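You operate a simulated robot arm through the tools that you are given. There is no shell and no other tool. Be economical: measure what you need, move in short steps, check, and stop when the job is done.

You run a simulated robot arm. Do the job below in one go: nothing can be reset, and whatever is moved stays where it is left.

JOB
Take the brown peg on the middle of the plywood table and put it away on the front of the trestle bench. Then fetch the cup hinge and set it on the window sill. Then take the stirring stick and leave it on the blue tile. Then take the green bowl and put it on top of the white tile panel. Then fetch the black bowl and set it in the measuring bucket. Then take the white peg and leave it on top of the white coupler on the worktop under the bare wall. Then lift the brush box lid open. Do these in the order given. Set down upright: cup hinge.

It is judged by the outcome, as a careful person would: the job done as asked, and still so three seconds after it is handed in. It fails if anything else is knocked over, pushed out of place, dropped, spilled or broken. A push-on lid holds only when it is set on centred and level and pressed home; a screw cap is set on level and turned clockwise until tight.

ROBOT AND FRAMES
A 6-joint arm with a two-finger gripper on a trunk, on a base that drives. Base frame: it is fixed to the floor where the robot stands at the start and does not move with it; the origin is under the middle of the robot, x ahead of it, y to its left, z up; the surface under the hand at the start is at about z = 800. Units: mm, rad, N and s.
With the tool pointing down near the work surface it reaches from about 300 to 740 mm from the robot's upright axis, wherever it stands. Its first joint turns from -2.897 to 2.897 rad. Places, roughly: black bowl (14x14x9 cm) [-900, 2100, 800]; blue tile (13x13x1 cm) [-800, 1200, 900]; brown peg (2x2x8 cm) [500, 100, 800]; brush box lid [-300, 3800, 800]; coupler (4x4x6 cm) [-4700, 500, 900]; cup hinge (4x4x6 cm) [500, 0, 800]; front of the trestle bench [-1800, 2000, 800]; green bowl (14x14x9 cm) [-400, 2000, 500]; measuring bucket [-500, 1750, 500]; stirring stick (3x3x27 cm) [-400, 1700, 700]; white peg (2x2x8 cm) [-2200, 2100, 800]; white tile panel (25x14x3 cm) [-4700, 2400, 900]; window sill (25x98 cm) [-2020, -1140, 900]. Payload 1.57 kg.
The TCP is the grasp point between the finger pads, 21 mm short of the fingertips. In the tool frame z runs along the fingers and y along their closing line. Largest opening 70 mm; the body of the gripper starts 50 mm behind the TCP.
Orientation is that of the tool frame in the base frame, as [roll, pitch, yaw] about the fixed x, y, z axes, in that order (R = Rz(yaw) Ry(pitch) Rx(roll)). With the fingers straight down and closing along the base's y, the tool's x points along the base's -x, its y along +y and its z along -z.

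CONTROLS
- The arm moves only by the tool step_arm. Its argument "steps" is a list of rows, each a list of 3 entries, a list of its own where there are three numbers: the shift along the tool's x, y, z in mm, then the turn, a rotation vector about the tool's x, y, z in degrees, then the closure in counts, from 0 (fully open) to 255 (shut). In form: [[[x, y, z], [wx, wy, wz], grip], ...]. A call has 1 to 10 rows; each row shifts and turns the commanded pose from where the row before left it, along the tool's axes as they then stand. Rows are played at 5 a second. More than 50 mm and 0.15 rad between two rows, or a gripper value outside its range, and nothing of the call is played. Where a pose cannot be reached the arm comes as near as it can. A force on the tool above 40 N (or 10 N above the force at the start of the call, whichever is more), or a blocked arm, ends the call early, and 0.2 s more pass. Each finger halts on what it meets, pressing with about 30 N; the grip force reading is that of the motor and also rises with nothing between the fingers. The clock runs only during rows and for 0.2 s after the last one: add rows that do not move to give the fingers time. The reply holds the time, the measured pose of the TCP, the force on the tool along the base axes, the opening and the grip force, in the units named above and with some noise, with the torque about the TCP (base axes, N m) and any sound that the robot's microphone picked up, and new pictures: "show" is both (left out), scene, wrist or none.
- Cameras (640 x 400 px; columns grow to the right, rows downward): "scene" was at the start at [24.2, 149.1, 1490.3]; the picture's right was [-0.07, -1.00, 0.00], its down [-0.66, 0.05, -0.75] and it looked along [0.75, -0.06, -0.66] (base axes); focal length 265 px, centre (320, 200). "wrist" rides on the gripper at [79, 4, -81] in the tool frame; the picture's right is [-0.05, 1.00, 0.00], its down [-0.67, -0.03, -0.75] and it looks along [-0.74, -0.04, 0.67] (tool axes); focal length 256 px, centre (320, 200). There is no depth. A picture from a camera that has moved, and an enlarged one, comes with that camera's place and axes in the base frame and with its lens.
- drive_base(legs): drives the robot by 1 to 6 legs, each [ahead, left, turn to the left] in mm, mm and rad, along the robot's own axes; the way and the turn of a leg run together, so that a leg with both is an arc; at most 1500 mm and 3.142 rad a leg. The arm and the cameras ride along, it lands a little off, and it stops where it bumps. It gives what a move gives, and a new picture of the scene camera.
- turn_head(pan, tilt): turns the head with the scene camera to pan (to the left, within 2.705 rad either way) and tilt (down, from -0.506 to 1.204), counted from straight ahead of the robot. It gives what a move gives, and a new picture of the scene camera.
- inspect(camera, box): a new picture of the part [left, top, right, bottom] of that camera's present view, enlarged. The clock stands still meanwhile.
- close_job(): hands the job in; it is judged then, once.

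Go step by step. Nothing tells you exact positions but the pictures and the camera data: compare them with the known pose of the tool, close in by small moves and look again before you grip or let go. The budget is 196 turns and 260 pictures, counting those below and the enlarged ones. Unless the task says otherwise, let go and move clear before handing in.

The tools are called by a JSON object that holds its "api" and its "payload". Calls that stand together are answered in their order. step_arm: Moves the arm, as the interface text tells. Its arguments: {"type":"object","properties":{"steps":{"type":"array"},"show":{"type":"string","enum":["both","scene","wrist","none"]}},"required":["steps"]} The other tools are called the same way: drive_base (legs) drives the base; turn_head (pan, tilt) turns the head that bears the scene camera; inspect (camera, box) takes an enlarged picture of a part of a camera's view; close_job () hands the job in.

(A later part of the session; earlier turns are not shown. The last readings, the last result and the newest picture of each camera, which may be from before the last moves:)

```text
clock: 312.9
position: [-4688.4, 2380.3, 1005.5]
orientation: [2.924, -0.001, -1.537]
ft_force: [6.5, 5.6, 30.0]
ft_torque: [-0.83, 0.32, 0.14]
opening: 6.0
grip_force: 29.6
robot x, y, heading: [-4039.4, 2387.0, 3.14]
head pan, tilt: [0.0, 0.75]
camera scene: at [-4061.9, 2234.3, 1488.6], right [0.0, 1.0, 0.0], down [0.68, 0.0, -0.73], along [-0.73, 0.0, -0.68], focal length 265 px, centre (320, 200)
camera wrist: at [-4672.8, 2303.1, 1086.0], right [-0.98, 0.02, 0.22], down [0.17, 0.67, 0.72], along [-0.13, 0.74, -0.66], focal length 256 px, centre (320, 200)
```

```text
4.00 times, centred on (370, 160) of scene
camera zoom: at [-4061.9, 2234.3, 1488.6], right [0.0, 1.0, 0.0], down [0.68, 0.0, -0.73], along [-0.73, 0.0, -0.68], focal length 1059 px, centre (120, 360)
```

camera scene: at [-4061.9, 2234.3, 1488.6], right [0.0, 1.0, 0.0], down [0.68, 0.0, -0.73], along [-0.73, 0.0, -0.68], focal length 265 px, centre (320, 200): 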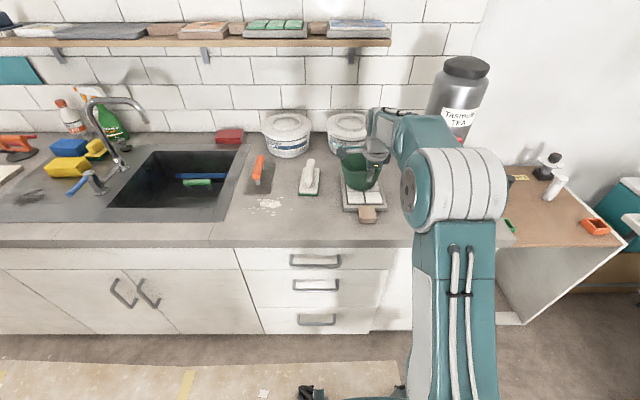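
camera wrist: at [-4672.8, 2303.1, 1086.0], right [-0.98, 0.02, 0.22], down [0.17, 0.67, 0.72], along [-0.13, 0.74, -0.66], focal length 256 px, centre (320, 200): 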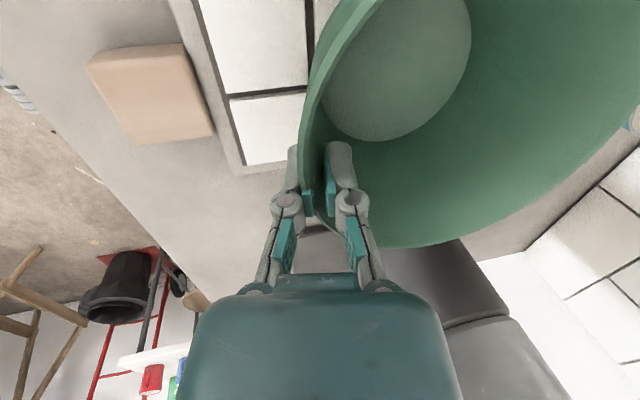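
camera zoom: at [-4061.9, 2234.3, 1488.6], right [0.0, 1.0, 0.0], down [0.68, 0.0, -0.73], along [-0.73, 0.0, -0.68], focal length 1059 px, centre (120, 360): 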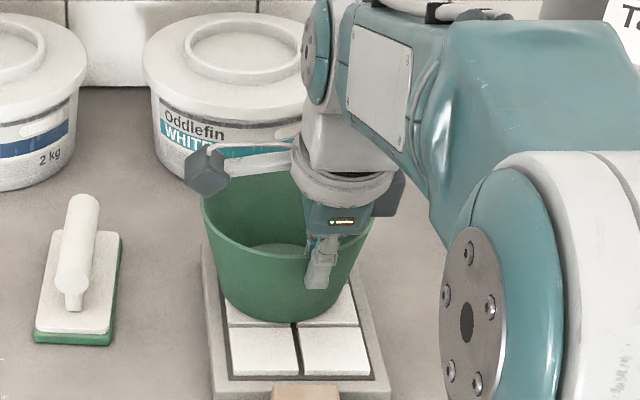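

There is contact already at z ≈ 1005, so the panel's top is near z 930 and its centre nearer [-4722, 2372]. I'll raise a little, move back 28 mm, and look again.

{"api": "step_arm", "payload": {"steps": [[[0, 3.1, -14.7], [0, 0, 0], 255], [[0, 3.1, -14.7], [0, 0, 0], 255], [[5, -14, -3], [0, 0, 0], 255], [[0, -14, -3], [0, 0, 0], 255], [[0, 0, 0], [0, 0, 0], 255]], "show": "none"}}

{"api": "inspect", "payload": {"camera": "scene", "box": [310, 130, 410, 192]}}

```text
clock: 314.1
position: [-4660.9, 2376.9, 1033.7]
orientation: [2.935, 0.0, -1.536]
ft_force: [0.2, -0.4, -2.0]
ft_torque: [0.03, -0.09, 0.0]
opening: 6.1
grip_force: 30.2
robot x, y, heading: [-4038.9, 2389.3, 3.139]
head pan, tilt: [0.0, 0.75]
```

```text
6.40 times, centred on (360, 161) of scene
camera zoom: at [-4065.0, 2232.4, 1488.2], right [0.0, 1.0, 0.0], down [0.68, 0.0, -0.73], along [-0.73, 0.0, -0.68], focal length 1694 px, centre (64, 450)
```

zoom: 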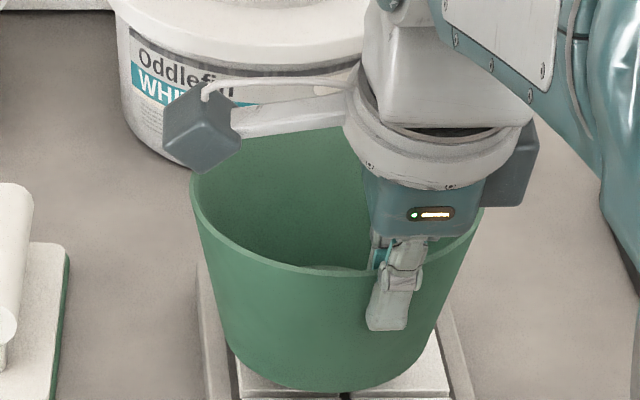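

Bowl and panel line up. I'll lower gently until it touches.

{"api": "step_arm", "payload": {"steps": [[[0, -2.1, 9.8], [0, 0, 0], 255], [[0, -2.1, 9.8], [0, 0, 0], 255], [[0, -0.4, 2], [0, 0, 0], 255], [[0, -0.4, 2], [0, 0, 0], 255], [[0, -0.4, 2], [0, 0, 0], 255], [[0, 0, 0], [0, 0, 0], 255]], "show": "none"}}

{"api": "inspect", "payload": {"camera": "scene", "box": [290, 130, 450, 230]}}

```text
clock: 315.6
position: [-4662.0, 2376.6, 1007.0]
orientation: [2.93, 0.0, -1.536]
ft_force: [7.2, 3.0, 11.2]
ft_torque: [-0.45, -0.04, 0.25]
opening: 5.8
grip_force: 30.1
robot x, y, heading: [-4041.0, 2383.9, 3.137]
head pan, tilt: [0.0, 0.75]
```

```text
4.00 times, centred on (370, 180) of scene
camera zoom: at [-4063.5, 2233.2, 1488.4], right [0.0, 1.0, 0.0], down [0.68, 0.0, -0.73], along [-0.73, 0.0, -0.68], focal length 1059 px, centre (120, 280)
```

zoom: 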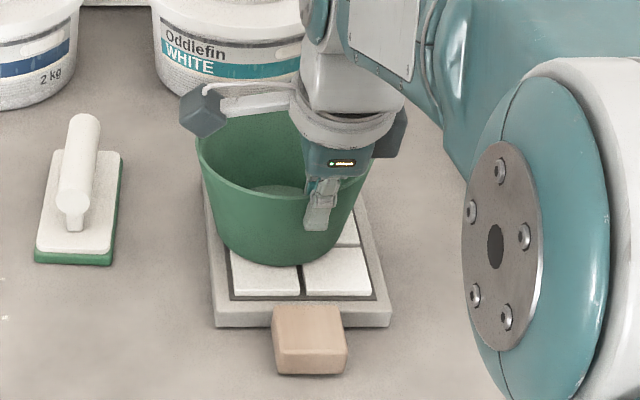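

The bowl stands centred on the panel. I'll open the fingers part way and rise along the wall's slope.

{"api": "step_arm", "payload": {"steps": [[[0, 0, 0], [0, 0, 0], 220], [[0, 0, 0], [0, 0, 0], 190], [[0, 0, 0], [0, 0, 0], 160], [[0, 0, 0], [0, 0, 0], 160], [[0, 0, -10], [0, 0, 0], 160], [[0, 0, -20], [0, 0, 0], 160], [[0, 0, -30], [0, 0, 0], 160], [[0, 0, -40], [0, 0, 0], 160]], "show": "wrist"}}

{"api": "inspect", "payload": {"camera": "scene", "box": [290, 130, 450, 230]}}

```text
clock: 317.4
position: [-4639.8, 2378.2, 1101.7]
orientation: [2.93, 0.002, -1.537]
ft_force: [-0.9, 0.1, 0.1]
ft_torque: [0.01, -0.06, -0.05]
opening: 25.8
grip_force: 0.1
robot x, y, heading: [-4038.9, 2387.8, 3.14]
head pan, tilt: [0.0, 0.75]
camera wrist: at [-4625.2, 2299.0, 1181.8], right [-0.98, 0.02, 0.21], down [0.17, 0.67, 0.72], along [-0.12, 0.74, -0.66], focal length 256 px, centre (320, 200)
```

wrist: 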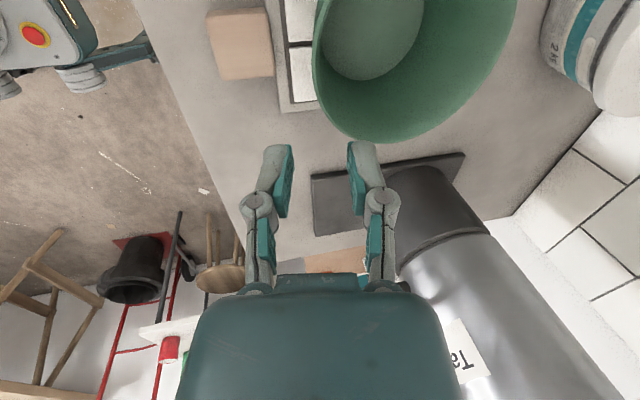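

```text
4.00 times, centred on (370, 180) of scene
camera zoom: at [-4064.8, 2232.5, 1488.2], right [0.0, 1.0, 0.0], down [0.68, 0.0, -0.73], along [-0.73, 0.0, -0.68], focal length 1059 px, centre (120, 280)
```

zoom: 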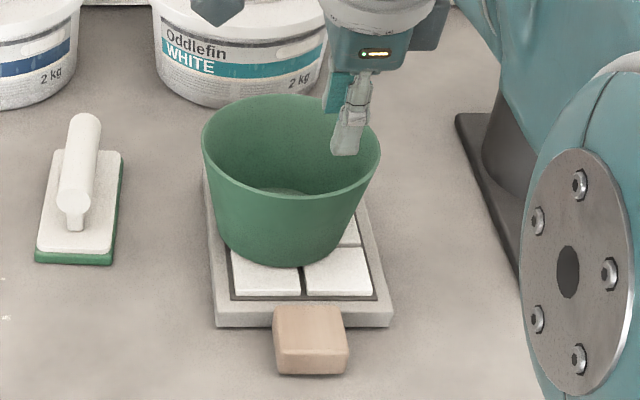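

The green bowl stands on the panel. I'll pull back and drive along the north aisle to the black bowl, keeping the hand's set for another rim grip.

{"api": "step_arm", "payload": {"steps": [[[0, -30, -20], [0, 0, 0], 0], [[0, -44, -9.4], [0, 0, 0], 0], [[0, -44, -9.4], [0, 0, 0], 0], [[0, -44, -9.4], [0, 0, 0], 0], [[0, -44, -9.4], [0, 0, 0], 0]], "show": "none"}}

{"api": "drive_base", "payload": {"legs": [[-200, -250, 0], [-1400, 0, 0], [-1300, 0, 0], [0, 0, 1.57]]}}

{"api": "turn_head", "payload": {"pan": 0.2, "tilt": 0.7}}

```text
clock: 318.6
position: [-4425.1, 2383.6, 1115.1]
orientation: [2.931, 0.002, -1.536]
ft_force: [-0.4, -0.8, 0.3]
ft_torque: [-0.01, -0.02, -0.01]
opening: 70.1
grip_force: 0.1
robot x, y, heading: [-4039.3, 2385.1, 3.143]
head pan, tilt: [0.0, 0.75]
```

```text
clock: 337.0
position: [-1198.2, 2232.8, 1116.0]
orientation: [2.932, 0.001, -0.035]
ft_force: [-0.3, 0.6, 0.4]
ft_torque: [0.01, 0.04, 0.02]
opening: 70.1
grip_force: 0.0
robot x, y, heading: [-1171.3, 2620.2, -1.639]
head pan, tilt: [0.0, 0.75]
camera scene: at [-1020.7, 2584.6, 1488.2], right [-1.0, 0.07, 0.0], down [0.05, 0.68, -0.73], along [-0.05, -0.73, -0.68], focal length 265 px, centre (320, 200)
```

scene: 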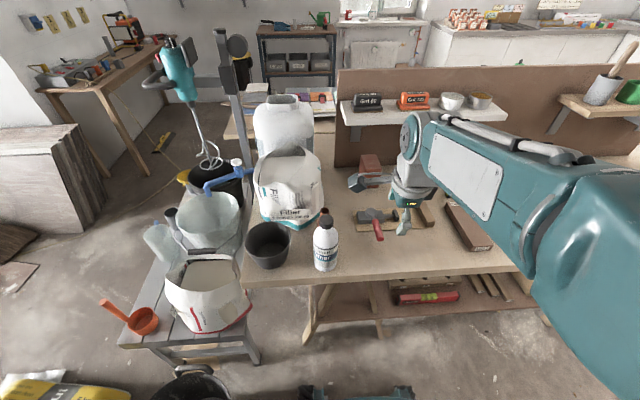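

```text
clock: 337.7
position: [-1196.9, 2232.7, 1114.9]
orientation: [2.931, 0.001, -0.037]
ft_force: [0.5, -0.1, 0.1]
ft_torque: [-0.02, -0.01, 0.01]
opening: 70.0
grip_force: 0.2
robot x, y, heading: [-1170.3, 2617.7, -1.645]
head pan, tilt: [0.201, 0.7]
camera scene: at [-1003.9, 2583.0, 1492.5], right [-0.99, -0.13, 0.0], down [-0.08, 0.64, -0.76], along [0.1, -0.76, -0.64], focal length 265 px, centre (320, 200)
```

scene: 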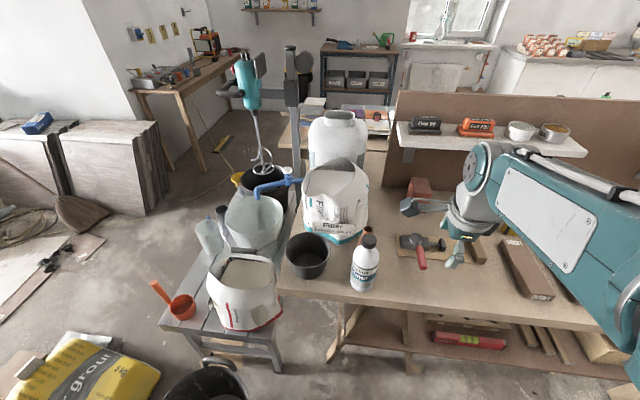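

The black bowl stands at about [-896, 2109] at the bench's corner and is reachable from here. I'll zoom to locate its rim.

{"api": "inspect", "payload": {"camera": "scene", "box": [240, 200, 400, 300]}}

{"api": "step_arm", "payload": {"steps": [[[45, 0, 0], [0, 0, 0], 0], [[45, 0, 0], [0, 0, 0], 0], [[45, 0, 0], [0, 0, 0], 0], [[45, 0, 0], [0, 0, 0], 0], [[45, 0, 0], [0, 0, 0], 0], [[0, 0, 0], [0, 0, 0], 0]], "show": "wrist"}}

```text
4.00 times, centred on (320, 250) of scene
camera zoom: at [-1003.9, 2583.0, 1492.5], right [-0.99, -0.13, 0.0], down [-0.08, 0.64, -0.76], along [0.1, -0.76, -0.64], focal length 1059 px, centre (320, 0)
```

zoom: 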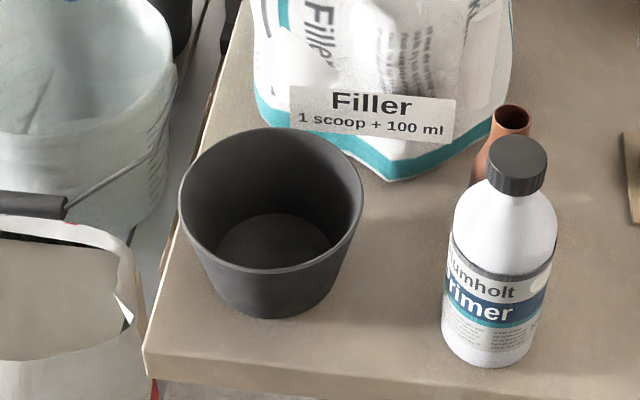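

```text
clock: 339.1
position: [-972.0, 2225.3, 1112.0]
orientation: [2.931, 0.0, -0.037]
ft_force: [-0.4, -1.1, 1.0]
ft_torque: [0.05, -0.02, 0.02]
opening: 70.1
grip_force: 0.1
robot x, y, heading: [-1172.6, 2616.0, -1.641]
head pan, tilt: [0.201, 0.7]
camera wrist: at [-893.2, 2235.3, 1192.1], right [-0.09, -0.97, 0.21], down [-0.66, 0.21, 0.72], along [-0.75, -0.07, -0.66], focal length 256 px, centre (320, 200)
```

wrist: 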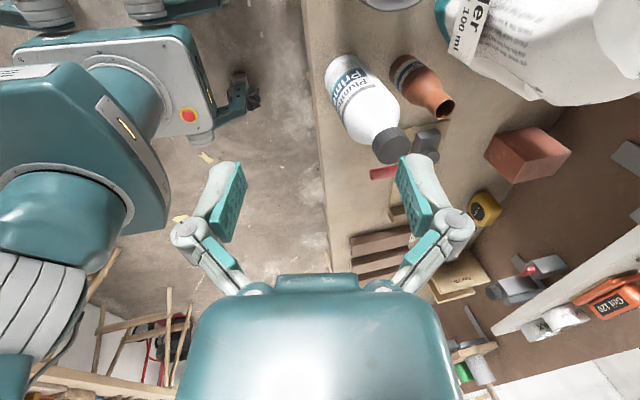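

The rim's centre is at about [-902, 2093, 890] and its near edge at y ≈ 2160. I'll move over that edge and look.

{"api": "step_arm", "payload": {"steps": [[[35.8, 33.5, 7.1], [0, 0, 0], 0], [[35.8, 33.5, 7.1], [0, 0, 0], 0], [[0, -7.8, 36.5], [0, 0, 0], 0], [[0, -7.8, 36.5], [0, 0, 0], 0], [[0, -7.8, 36.5], [0, 0, 0], 0], [[0, 0, 0], [0, 0, 0], 0]], "show": "wrist"}}

{"api": "inspect", "payload": {"camera": "scene", "box": [240, 200, 400, 300]}}

```text
clock: 340.5
position: [-903.1, 2156.6, 1003.5]
orientation: [2.932, 0.002, -0.036]
ft_force: [0.5, -0.7, -0.4]
ft_torque: [0.04, 0.0, 0.02]
opening: 69.8
grip_force: 0.0
robot x, y, heading: [-1172.0, 2620.2, -1.648]
head pan, tilt: [0.201, 0.7]
camera wrist: at [-823.4, 2166.9, 1083.4], right [-0.09, -0.97, 0.21], down [-0.66, 0.21, 0.72], along [-0.75, -0.07, -0.66], focal length 256 px, centre (320, 200)
```

wrist: 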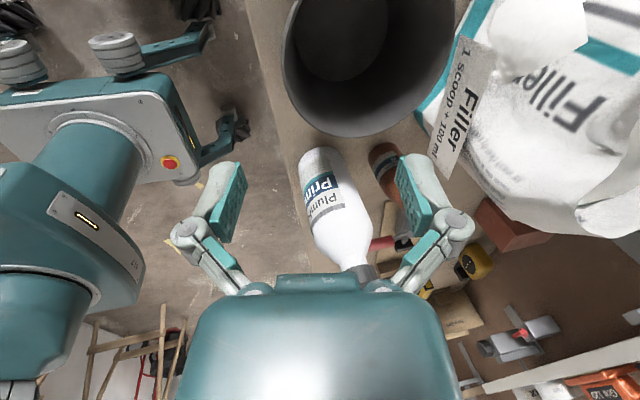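

```text
4.00 times, centred on (320, 250) of scene
camera zoom: at [-1001.6, 2582.2, 1492.2], right [-0.99, -0.13, 0.0], down [-0.08, 0.64, -0.76], along [0.1, -0.76, -0.65], focal length 1059 px, centre (320, 0)
```

zoom: 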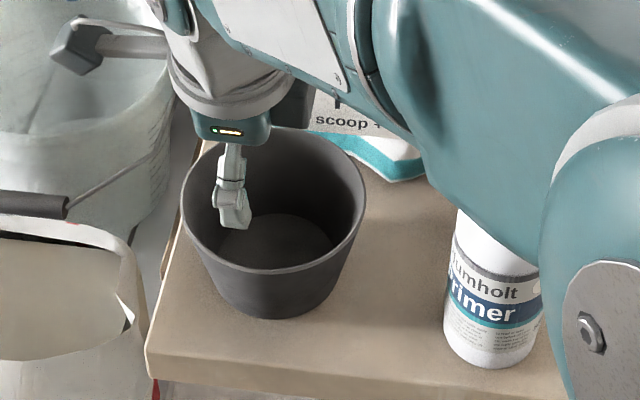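

The prediction matches. I'll go down over the wall.

{"api": "step_arm", "payload": {"steps": [[[0, -6.5, 41.4], [0, 0, 0], 0], [[0, -8.8, 41.4], [0, 0, 0], 0], [[0, -8.8, 41.4], [0, 0, 0], 0], [[0, 0, 0], [0, 0, 0], 0]], "show": "wrist"}}

{"api": "inspect", "payload": {"camera": "scene", "box": [240, 200, 400, 300]}}

```text
clock: 341.5
position: [-903.6, 2151.0, 876.8]
orientation: [2.932, 0.001, -0.037]
ft_force: [-0.1, 0.3, -1.0]
ft_torque: [-0.04, 0.02, 0.0]
opening: 69.9
grip_force: 0.0
robot x, y, heading: [-1172.7, 2619.6, -1.646]
head pan, tilt: [0.201, 0.7]
camera wrist: at [-824.4, 2162.3, 957.0], right [-0.09, -0.97, 0.21], down [-0.66, 0.21, 0.72], along [-0.75, -0.07, -0.66], focal length 256 px, centre (320, 200)
```

wrist: 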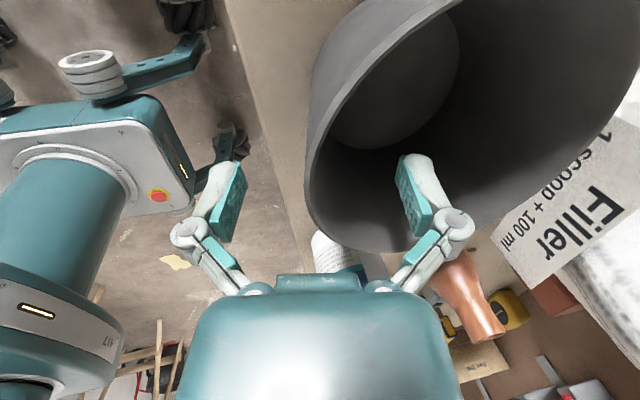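

```text
4.00 times, centred on (320, 250) of scene
camera zoom: at [-1002.0, 2582.0, 1492.3], right [-0.99, -0.13, 0.0], down [-0.08, 0.64, -0.76], along [0.1, -0.76, -0.65], focal length 1059 px, centre (320, 0)
```

zoom: 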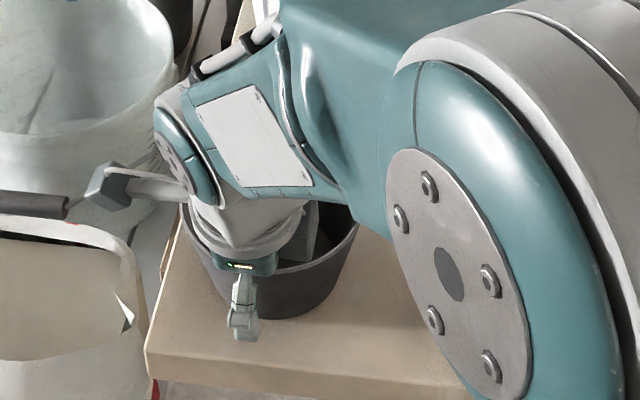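

The wall sits between the fingers as before. I'll close and lift slowly.

{"api": "step_arm", "payload": {"steps": [[[0, 0, 0], [0, 0, 0], 120], [[0, 0, 0], [0, 0, 0], 200], [[0, 0, 0], [0, 0, 0], 255], [[0, 0, 0], [0, 0, 0], 255], [[0, 0, 0], [0, 0, 0], 255]], "show": "none"}}

{"api": "step_arm", "payload": {"steps": [[[0, 1, -4.9], [0, 0, 0], 255], [[0, 1, -4.9], [0, 0, 0], 255], [[0, 2, -9.8], [0, 0, 0], 255], [[0, 4.2, -19.6], [0, 0, 0], 255], [[0, 4.2, -19.6], [0, 0, 0], 255], [[0, 0, 0], [0, 0, 0], 255]], "show": "both"}}

```text
clock: 342.7
position: [-904.7, 2152.4, 877.8]
orientation: [2.932, 0.003, -0.036]
ft_force: [0.8, 2.9, 1.1]
ft_torque: [0.04, 0.07, -0.02]
opening: 6.3
grip_force: 30.2
robot x, y, heading: [-1171.7, 2618.7, -1.643]
head pan, tilt: [0.201, 0.7]
```

```text
clock: 344.1
position: [-901.8, 2149.9, 936.4]
orientation: [2.934, 0.002, -0.036]
ft_force: [1.5, 0.0, -0.8]
ft_torque: [0.12, 0.0, 0.0]
opening: 6.5
grip_force: 30.0
robot x, y, heading: [-1173.4, 2619.1, -1.64]
head pan, tilt: [0.201, 0.7]
camera scene: at [-1002.2, 2582.1, 1492.3], right [-0.99, -0.13, 0.0], down [-0.08, 0.64, -0.76], along [0.1, -0.76, -0.65], focal length 265 px, centre (320, 200)
camera wrist: at [-822.0, 2160.0, 1017.0], right [-0.09, -0.97, 0.21], down [-0.66, 0.21, 0.72], along [-0.75, -0.07, -0.66], focal length 256 px, centre (320, 200)
```

scene: 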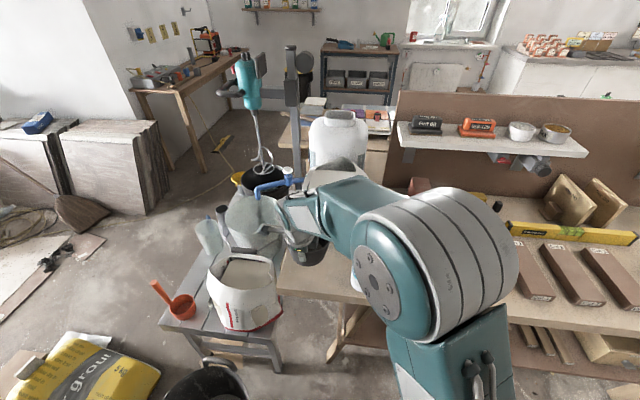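
wrist: 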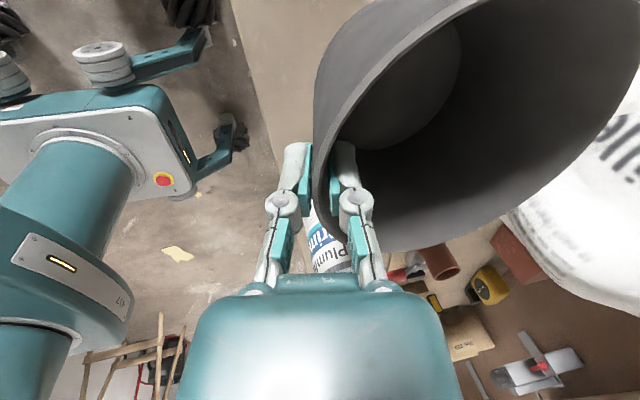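

The black bowl is lifted. I'll raise it to travel height and bring it in front of the robot.

{"api": "step_arm", "payload": {"steps": [[[0, 5.2, -24.5], [0, 0, 0], 255], [[0, 8.9, -42], [0, 0, 0], 255], [[0, 8.9, -42], [0, 0, 0], 255], [[0, 8.9, -42], [0, 0, 0], 255], [[0, 5.2, -24.5], [0, 0, 0], 255], [[0, -24.5, -5.2], [0, 0, 0], 255], [[0, -44, -9.4], [0, 0, 0], 255], [[0, -24.5, -5.2], [0, 0, 0], 255]], "show": "none"}}

{"api": "step_arm", "payload": {"steps": [[[-25, 0, 0], [0, 0, 0], 255], [[-45, 0, 0], [0, 0, 0], 255], [[-45, 0, 0], [0, 0, 0], 255], [[-45, 0, 0], [0, 0, 0], 255], [[-45, 0, 0], [0, 0, 0], 255], [[-45, 0, 0], [0, 0, 0], 255], [[-25, 0, 0], [0, 0, 0], 255], [[0, 0, 0], [0, 0, 0], 255]], "show": "both"}}

```text
clock: 345.9
position: [-900.6, 2245.2, 1113.4]
orientation: [2.931, 0.002, -0.037]
ft_force: [-0.1, -0.5, -1.8]
ft_torque: [0.09, 0.01, 0.0]
opening: 6.5
grip_force: 29.9
robot x, y, heading: [-1171.5, 2614.8, -1.642]
head pan, tilt: [0.201, 0.7]
```

```text
clock: 347.7
position: [-1175.8, 2258.6, 1114.6]
orientation: [2.932, 0.001, -0.037]
ft_force: [0.3, -0.2, -1.4]
ft_torque: [0.12, -0.01, -0.02]
opening: 6.6
grip_force: 30.1
robot x, y, heading: [-1169.2, 2619.0, -1.646]
head pan, tilt: [0.201, 0.7]
camera scene: at [-1003.9, 2583.1, 1492.5], right [-0.99, -0.13, 0.0], down [-0.08, 0.64, -0.76], along [0.1, -0.76, -0.64], focal length 265 px, centre (320, 200)
camera wrist: at [-1096.4, 2268.1, 1195.4], right [-0.09, -0.97, 0.21], down [-0.66, 0.21, 0.72], along [-0.75, -0.07, -0.66], focal length 256 px, centre (320, 200)
```

scene: 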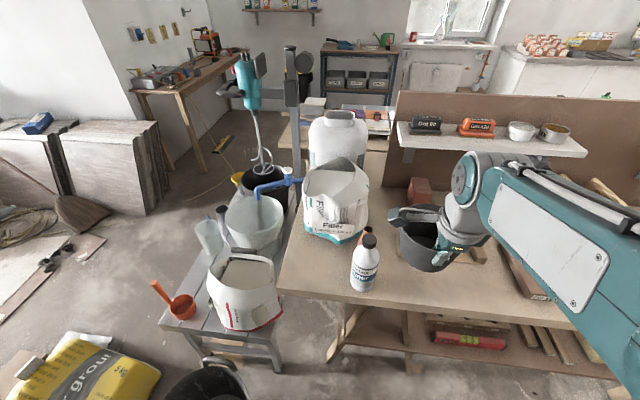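
wrist: 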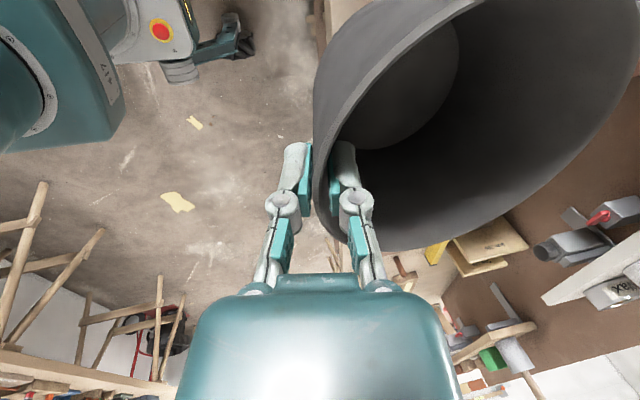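

Next is the long way round to the cart's east side: west, south, then back east along the south aisle.

{"api": "drive_base", "payload": {"legs": [[100, -1350, 0], [100, -1330, 0], [1250, 95, 0], [1250, 95, 0]]}}

```text
clock: 373.0
position: [-3814.3, -270.0, 1115.0]
orientation: [2.931, 0.002, 0.006]
ft_force: [-0.1, 0.0, -1.5]
ft_torque: [0.15, 0.0, 0.02]
opening: 6.5
grip_force: 30.7
robot x, y, heading: [-3823.1, 93.7, -1.605]
head pan, tilt: [0.201, 0.7]
camera scene: at [-3657.2, 62.4, 1492.5], right [-0.99, -0.17, 0.0], down [-0.11, 0.64, -0.76], along [0.13, -0.75, -0.64], focal length 265 px, centre (320, 200)
```

scene: 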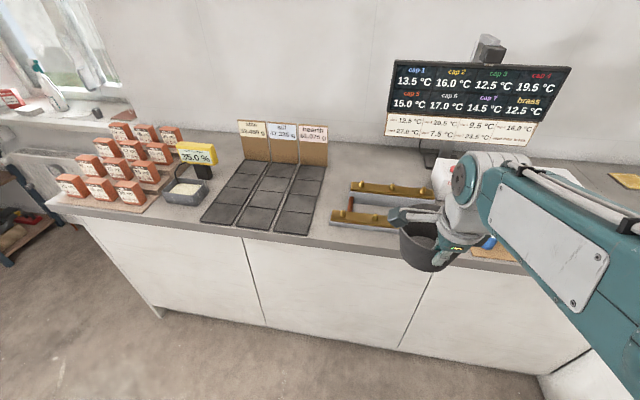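

All steady. I'll turn to face west and drive backwards east.

{"api": "drive_base", "payload": {"legs": [[0, 0, -1.535], [-1250, 0, 0], [-1250, 0, 0], [-1220, 0, 0]]}}

```text
clock: 394.8
position: [-437.7, 140.4, 1116.3]
orientation: [2.932, 0.002, -1.491]
ft_force: [0.2, 0.3, -1.3]
ft_torque: [0.03, -0.08, 0.01]
opening: 6.4
grip_force: 29.9
robot x, y, heading: [-77.4, 178.3, -3.101]
head pan, tilt: [0.201, 0.7]
camera scene: at [-96.4, 6.9, 1492.5], right [-0.24, 0.97, 0.0], down [0.63, 0.16, -0.76], along [-0.74, -0.18, -0.64], focal length 265 px, centre (320, 200)
```

scene: 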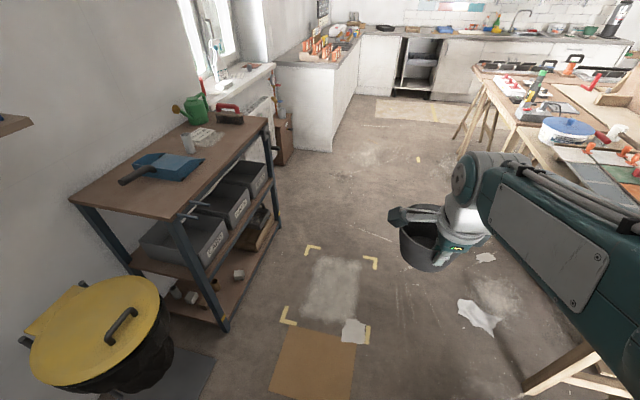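

I'll strafe north beside the cart now, keeping clear of bench and cart.

{"api": "drive_base", "payload": {"legs": [[-60, -700, 0], [-150, -860, 0], [0, 0, -0.04]]}}

{"api": "turn_head", "payload": {"pan": 0.0, "tilt": 0.85}}

{"api": "inspect", "payload": {"camera": "scene", "box": [260, 120, 460, 245]}}

```text
clock: 403.4
position: [-288.6, 1752.5, 1115.8]
orientation: [2.932, 0.0, -1.535]
ft_force: [0.2, -0.5, -1.0]
ft_torque: [0.0, -0.08, -0.01]
opening: 6.5
grip_force: 29.9
robot x, y, heading: [73.1, 1773.4, -3.135]
head pan, tilt: [0.201, 0.7]
camera scene: at [46.2, 1605.0, 1492.6], right [-0.2, 0.98, 0.0], down [0.63, 0.13, -0.76], along [-0.75, -0.15, -0.64], focal length 265 px, centre (320, 200)
```

scene: 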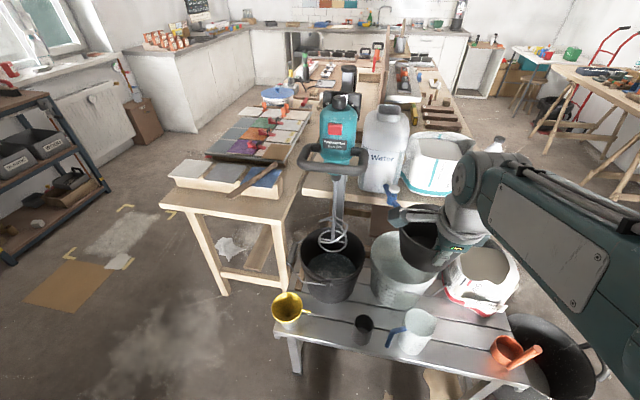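

```text
clock: 404.1
position: [-289.2, 1752.5, 1114.6]
orientation: [2.932, 0.002, -1.535]
ft_force: [1.0, -0.4, -1.2]
ft_torque: [-0.03, -0.09, 0.02]
opening: 6.5
grip_force: 29.9
robot x, y, heading: [73.9, 1777.5, -3.141]
head pan, tilt: [0.0, 0.85]
camera scene: at [51.2, 1620.8, 1480.3], right [0.0, 1.0, 0.0], down [0.75, 0.0, -0.66], along [-0.66, 0.0, -0.75], focal length 265 px, centre (320, 200)
```

scene: 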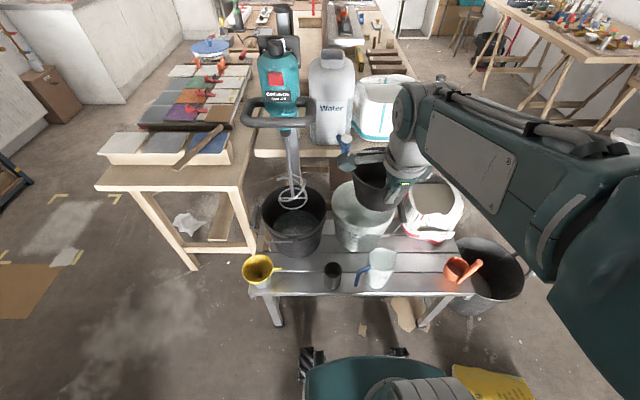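

```text
3.20 times, centred on (360, 182) of scene
camera zoom: at [51.2, 1620.8, 1480.3], right [0.0, 1.0, 0.0], down [0.75, 0.0, -0.66], along [-0.66, 0.0, -0.75], focal length 847 px, centre (192, 256)
```

zoom: 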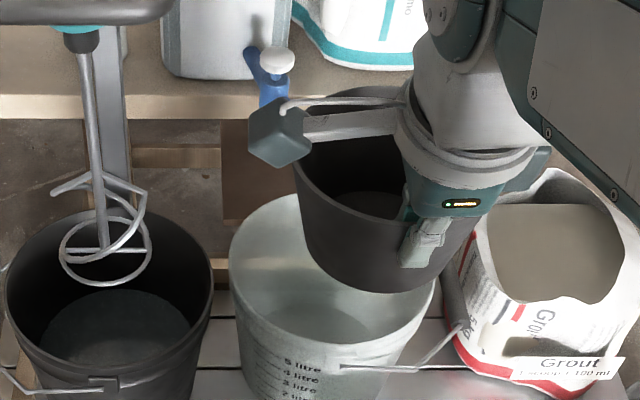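

The bowl is back at the cart. The jerrycan's spout hangs over the rear of the bucket and the hand must fit inside beside the bowl, so I'll first turn the hand about the vertical, leaving the camera on the far side and the bowl to the north of the hand.

{"api": "step_arm", "payload": {"steps": [[[0, 0, 0], [0, -1.77, 8.31], 255], [[0, 0, 0], [0, -1.77, 8.31], 255], [[0, 0, 0], [0, -1.77, 8.31], 255], [[0, 0, 0], [0, -1.77, 8.31], 255], [[0, 0, 0], [0, -1.77, 8.31], 255], [[0, 0, 0], [0, -1.77, 8.31], 255], [[0, 0, 0], [0, -1.77, 8.31], 255], [[0, 0, 0], [0, -1.77, 8.31], 255], [[0, 0, 0], [0, -1.77, 8.31], 255], [[0, 0, 0], [0, -1.77, 8.31], 255]], "show": "both"}}

{"api": "inspect", "payload": {"camera": "scene", "box": [240, 120, 440, 245]}}

```text
clock: 406.3
position: [-290.2, 1829.3, 1128.8]
orientation: [2.944, 0.002, -3.007]
ft_force: [-0.4, 0.1, -2.1]
ft_torque: [-0.09, -0.02, 0.01]
opening: 6.3
grip_force: 30.9
out of reach, approached as far as the arm can: row 9, 10
robot x, y, heading: [73.2, 1776.4, -3.141]
head pan, tilt: [0.0, 0.85]
camera scene: at [51.1, 1622.3, 1480.4], right [0.0, 1.0, 0.0], down [0.75, 0.0, -0.66], along [-0.66, 0.0, -0.75], focal length 265 px, centre (320, 200)
camera wrist: at [-369.2, 1807.3, 1209.3], right [-0.08, 0.98, 0.2], down [0.68, -0.09, 0.72], along [0.72, 0.19, -0.66], focal length 256 px, centre (320, 200)
```

scene: 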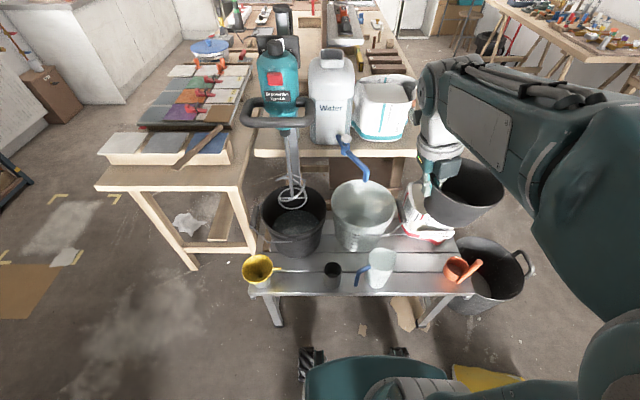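
wrist: 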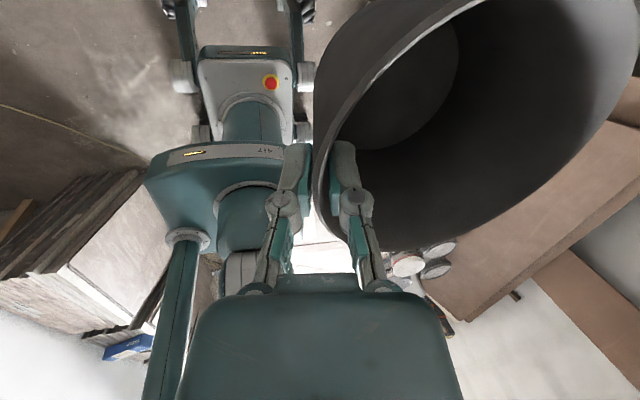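

```text
3.20 times, centred on (340, 182) of scene
camera zoom: at [51.1, 1622.3, 1480.4], right [0.0, 1.0, 0.0], down [0.75, 0.0, -0.66], along [-0.66, 0.0, -0.75], focal length 847 px, centre (256, 256)
```

zoom: 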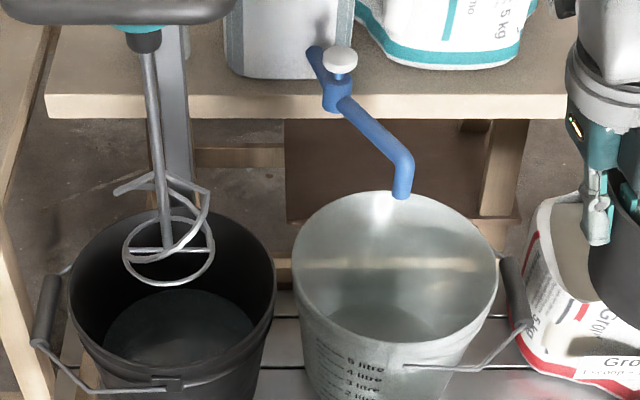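

The last wrist joint is near its limit at this yaw, so I'll turn back one step and shift the base a bit south, which frees it. The spout tip hangs near [-630, 1786, 818] over the bucket's centre [-612, 1785].

{"api": "step_arm", "payload": {"steps": [[[0, 0, 0], [0, 1.77, -8.31], 255], [[0, 0, 0], [0, 0, 0], 255], [[0, 0, 0], [0, 0, 0], 255]], "show": "none"}}

{"api": "drive_base", "payload": {"legs": [[0, 110, 0]]}}

```text
clock: 407.1
position: [-290.4, 1828.1, 1128.3]
orientation: [2.931, -0.001, -2.869]
ft_force: [-1.8, -0.4, -1.9]
ft_torque: [-0.11, -0.04, 0.0]
opening: 6.5
grip_force: 30.1
robot x, y, heading: [69.1, 1774.3, -3.145]
head pan, tilt: [0.0, 0.85]
```

```text
clock: 408.3
position: [-291.4, 1735.2, 1128.5]
orientation: [2.941, -0.004, -2.872]
ft_force: [0.0, 1.0, -0.5]
ft_torque: [-0.12, 0.0, 0.01]
opening: 6.2
grip_force: 30.2
robot x, y, heading: [68.4, 1671.1, -3.142]
head pan, tilt: [0.0, 0.85]
camera scene: at [51.2, 1536.2, 1482.1], right [0.0, 1.0, -0.01], down [0.75, -0.01, -0.66], along [-0.66, -0.01, -0.75], focal length 265 px, centre (320, 200)
```

scene: 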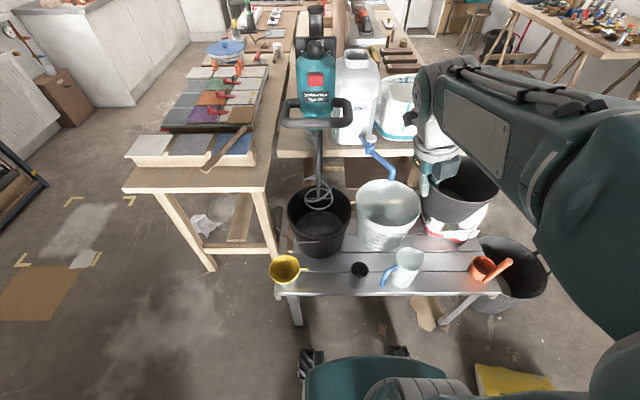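

The readings hint at a slight tilt of the robot, so I'll check that it has settled.

{"api": "step_arm", "payload": {"steps": [[[0, 0, 0], [0, 0, 0], 255], [[0, 0, 0], [0, 0, 0], 255]], "show": "none"}}

{"api": "turn_head", "payload": {"pan": 0.0, "tilt": 1.1}}

```text
clock: 408.9
position: [-291.0, 1736.3, 1128.5]
orientation: [2.935, -0.002, -2.875]
ft_force: [-0.2, -1.0, -1.3]
ft_torque: [-0.09, -0.02, 0.0]
opening: 6.4
grip_force: 29.8
robot x, y, heading: [72.9, 1676.7, -3.138]
head pan, tilt: [0.0, 0.85]
```

```text
clock: 409.7
position: [-290.5, 1728.0, 1129.7]
orientation: [2.931, 0.001, -2.873]
ft_force: [-0.4, 0.6, -0.7]
ft_torque: [-0.07, -0.01, -0.04]
opening: 6.7
grip_force: 30.3
robot x, y, heading: [72.3, 1674.3, -3.141]
head pan, tilt: [0.0, 1.1]
camera scene: at [66.2, 1526.5, 1463.3], right [0.0, 1.0, 0.0], down [0.89, 0.0, -0.45], along [-0.45, 0.0, -0.89], focal length 265 px, centre (320, 200)
```

scene: 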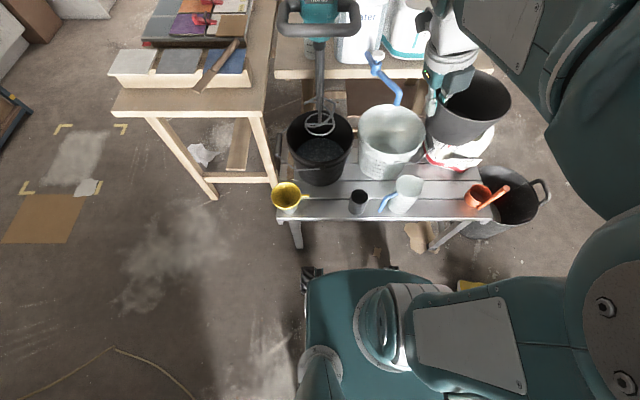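

Settled. I'll measure the bucket and the spout from this steeper view.

{"api": "inspect", "payload": {"camera": "scene", "box": [290, 30, 450, 130]}}

{"api": "inspect", "payload": {"camera": "scene", "box": [330, 90, 450, 165]}}

```text
4.00 times, centred on (370, 80) of scene
camera zoom: at [66.2, 1526.5, 1463.3], right [0.0, 1.0, 0.0], down [0.89, 0.0, -0.45], along [-0.45, 0.0, -0.89], focal length 1059 px, centre (120, 680)
```

zoom: 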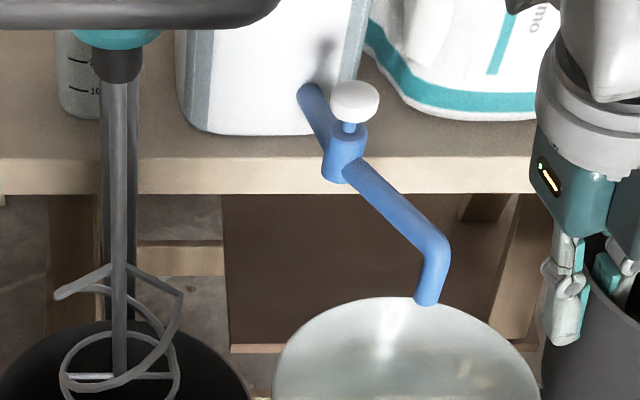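

```text
5.33 times, centred on (390, 128) of scene
camera zoom: at [66.2, 1526.5, 1463.3], right [0.0, 1.0, 0.0], down [0.89, 0.0, -0.45], along [-0.45, 0.0, -0.89], focal length 1411 px, centre (-53, 587)
```

zoom: 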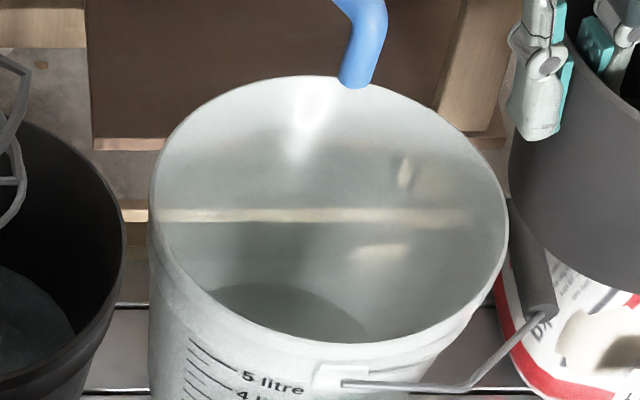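

The spout tip is at about [-635, 1789, 800] and the bucket rim at z ≈ 710, so the bowl must slip under the spout tilted, far edge down. I'll move toward the bucket while still high and then tilt by 30°.

{"api": "step_arm", "payload": {"steps": [[[35, 10.5, 28.8], [0, 0, 0], 255], [[35, 10.5, 28.8], [0, 0, 0], 255], [[35, 10.5, 28.8], [0, 0, 0], 255], [[35, 10.5, 28.8], [0, 0, 0], 255], [[35, 10.5, 28.8], [0, 0, 0], 255], [[0, 0, 0], [0, 7.5, 0], 255], [[0, 0, 0], [0, 7.5, 0], 255], [[0, 0, 0], [0, 7.5, 0], 255], [[0, 0, 0], [0, 7.5, 0], 255], [[0, 0, 0], [0, 0, 0], 255]], "show": "both"}}

{"api": "inspect", "payload": {"camera": "scene", "box": [320, 40, 480, 140]}}

```text
clock: 411.9
position: [-480.3, 1751.8, 999.6]
orientation: [2.893, -0.509, -2.749]
ft_force: [0.4, 0.2, -1.4]
ft_torque: [-0.06, -0.08, 0.0]
opening: 6.6
grip_force: 29.7
robot x, y, heading: [67.9, 1672.6, -3.138]
head pan, tilt: [0.0, 1.1]
camera scene: at [65.5, 1516.8, 1462.6], right [0.0, 1.0, 0.0], down [0.89, 0.0, -0.45], along [-0.45, 0.0, -0.89], focal length 265 px, centre (320, 200)
camera wrist: at [-503.0, 1726.3, 1108.5], right [-0.22, 0.96, 0.19], down [0.94, 0.16, 0.3], along [0.26, 0.24, -0.94], focal length 256 px, centre (320, 200)
```

scene: 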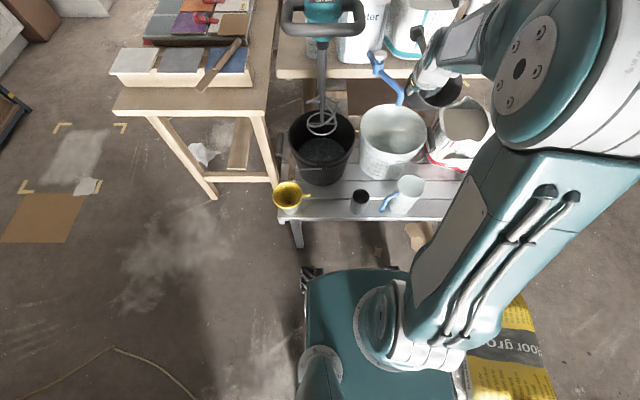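
wrist: 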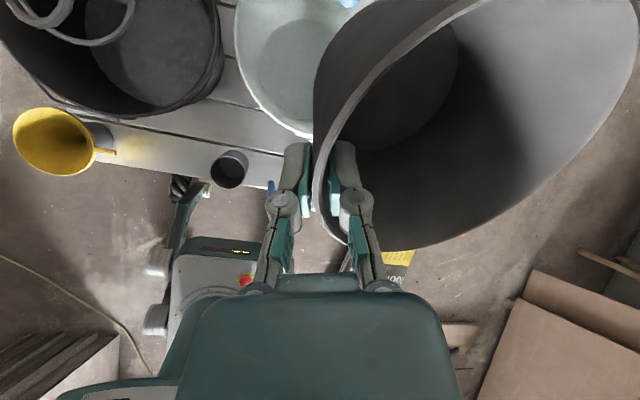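

```text
4.00 times, centred on (400, 90) of scene
camera zoom: at [65.5, 1516.8, 1462.6], right [0.0, 1.0, 0.0], down [0.89, 0.0, -0.45], along [-0.45, 0.0, -0.89], focal length 1059 px, centre (0, 640)
```

zoom: 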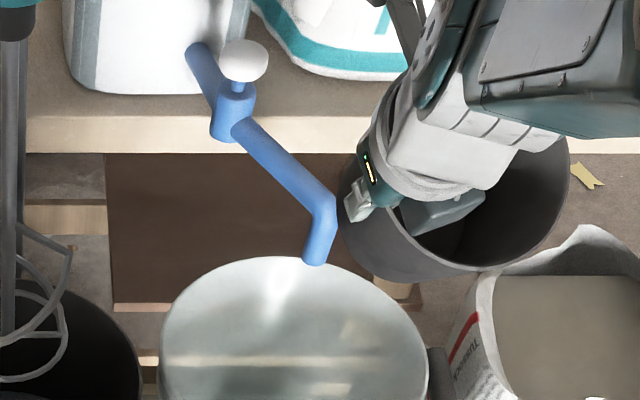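

The tilted bowl is beside the spout with room to spare. I'll lower it in front of the spout and look.

{"api": "step_arm", "payload": {"steps": [[[-15.2, -4.7, 33.5], [0, 0, 0], 255], [[-15.2, -4.7, 33.5], [0, 0, 0], 255], [[-15.2, -4.7, 33.5], [0, 0, 0], 255], [[-15.2, -4.7, 33.5], [0, 0, 0], 255], [[0, 0, 0], [0, 0, 0], 255]], "show": "wrist"}}

{"api": "inspect", "payload": {"camera": "scene", "box": [320, 50, 480, 150]}}

```text
clock: 413.1
position: [-499.7, 1762.0, 851.0]
orientation: [2.894, -0.508, -2.75]
ft_force: [-0.5, 1.4, -1.9]
ft_torque: [-0.08, -0.1, 0.0]
opening: 6.5
grip_force: 30.2
robot x, y, heading: [70.9, 1671.9, -3.139]
head pan, tilt: [0.0, 1.1]
camera wrist: at [-522.2, 1735.0, 960.2], right [-0.22, 0.96, 0.19], down [0.94, 0.15, 0.3], along [0.26, 0.24, -0.94], focal length 256 px, centre (320, 200)
```

wrist: 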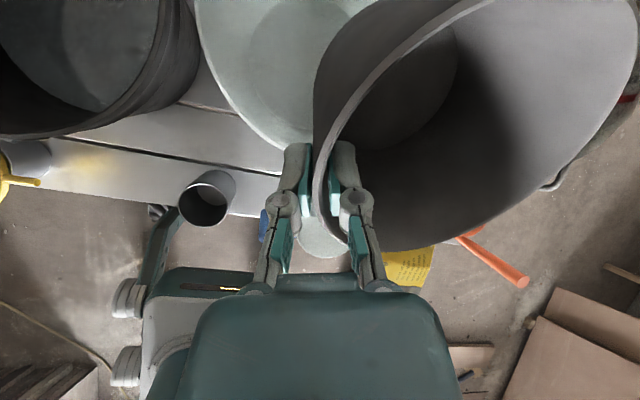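

```text
4.00 times, centred on (400, 100) of scene
camera zoom: at [65.0, 1517.2, 1462.6], right [0.0, 1.0, 0.0], down [0.89, 0.0, -0.45], along [-0.45, 0.0, -0.89], focal length 1059 px, centre (0, 600)
```

zoom: 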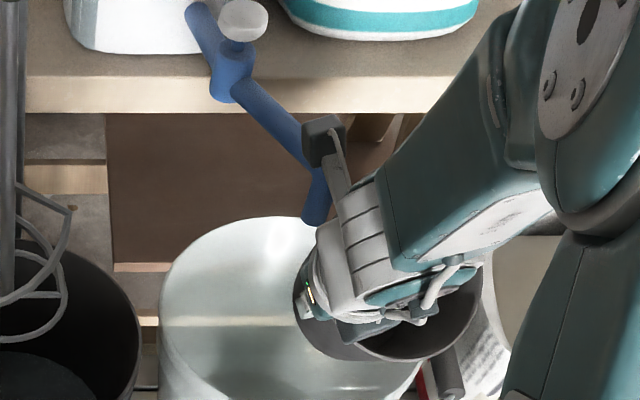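

Clear so far. I'll go down to just above the bucket's rim in front of the spout, then dip the far edge in under it.

{"api": "step_arm", "payload": {"steps": [[[-11.8, -5, 20.3], [0, 0, 0], 255], [[-11.8, -5, 20.3], [0, 0, 0], 255], [[0, 0, 0], [0, 0, 0], 255]], "show": "wrist"}}

{"api": "inspect", "payload": {"camera": "scene", "box": [320, 50, 480, 150]}}

```text
clock: 413.9
position: [-499.2, 1761.3, 812.5]
orientation: [2.896, -0.508, -2.75]
ft_force: [-0.3, -0.4, -2.1]
ft_torque: [-0.08, -0.05, -0.01]
opening: 6.7
grip_force: 29.9
out of reach, approached as far as the arm can: row 1
robot x, y, heading: [73.0, 1669.8, -3.14]
head pan, tilt: [0.0, 1.1]
camera wrist: at [-522.5, 1734.9, 921.3], right [-0.22, 0.96, 0.19], down [0.94, 0.16, 0.3], along [0.26, 0.24, -0.94], focal length 256 px, centre (320, 200)
```

wrist: 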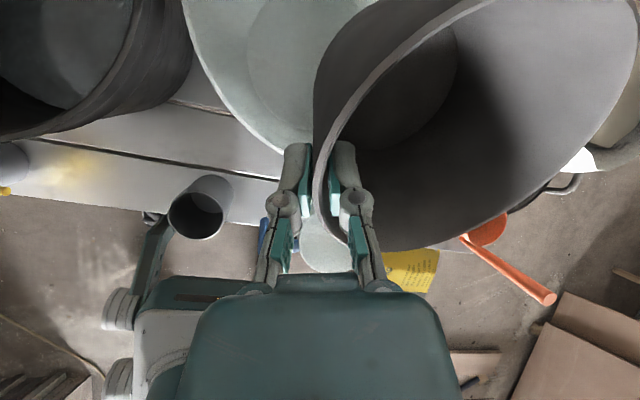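

```text
4.00 times, centred on (400, 100) of scene
camera zoom: at [65.0, 1517.1, 1462.6], right [0.0, 1.0, 0.0], down [0.89, 0.0, -0.45], along [-0.45, 0.0, -0.89], focal length 1059 px, centre (0, 600)
```

zoom: 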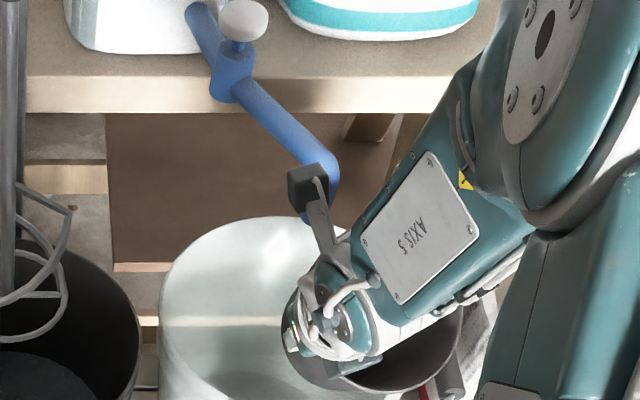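

The wrist is close to its limits in this posture, so going deeper this way is unsafe. I'll retreat the same way and turn the hand the other way round, to its natural yaw, with the bowl to the south of it.

{"api": "step_arm", "payload": {"steps": [[[11.8, 5, -20.3], [0, 0, 0], 255], [[11.8, 5, -20.3], [0, 0, 0], 255], [[15.2, 4.7, -33.5], [0, 0, 0], 255], [[15.2, 4.7, -33.5], [0, 0, 0], 255], [[15.2, 4.7, -33.5], [0, 0, 0], 255], [[15.2, 4.7, -33.5], [0, 0, 0], 255], [[0, 0, 0], [0, 0, 0], 255]], "show": "scene"}}

{"api": "step_arm", "payload": {"steps": [[[0, 0, 0], [0, -7.5, 0], 255], [[0, 0, 0], [0, -7.5, 0], 255], [[0, 0, 0], [0, -7.5, 0], 255], [[0, 0, 0], [0, -7.5, 0], 255], [[-35, -10.5, -28.8], [0, 0, 0], 255], [[-35, -10.5, -28.8], [0, 0, 0], 255], [[-35, -10.5, -28.8], [0, 0, 0], 255], [[-35, -10.5, -28.8], [0, 0, 0], 255], [[0, 0, 0], [0, 0, 0], 255]], "show": "none"}}

```text
clock: 415.5
position: [-481.9, 1749.3, 995.8]
orientation: [2.895, -0.509, -2.75]
ft_force: [-0.1, 0.1, -2.0]
ft_torque: [-0.03, -0.08, -0.01]
opening: 6.0
grip_force: 29.6
out of reach, approached as far as the arm can: row 1, 2
robot x, y, heading: [74.7, 1667.1, -3.141]
head pan, tilt: [0.0, 1.1]
camera scene: at [65.6, 1516.9, 1462.6], right [0.0, 1.0, 0.0], down [0.89, 0.0, -0.45], along [-0.45, 0.0, -0.89], focal length 265 px, centre (320, 200)
```

scene: 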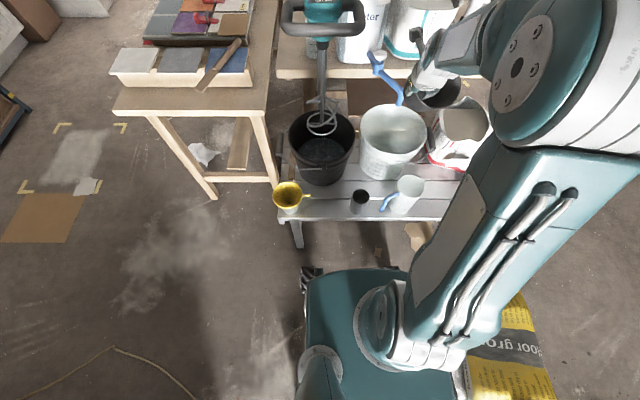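

```text
clock: 417.5
position: [-328.0, 1726.2, 1097.8]
orientation: [2.926, 0.003, -2.871]
ft_force: [1.0, -0.1, -1.5]
ft_torque: [-0.1, -0.06, 0.01]
opening: 6.7
grip_force: 29.6
robot x, y, heading: [68.7, 1672.2, -3.144]
head pan, tilt: [0.0, 1.1]
```

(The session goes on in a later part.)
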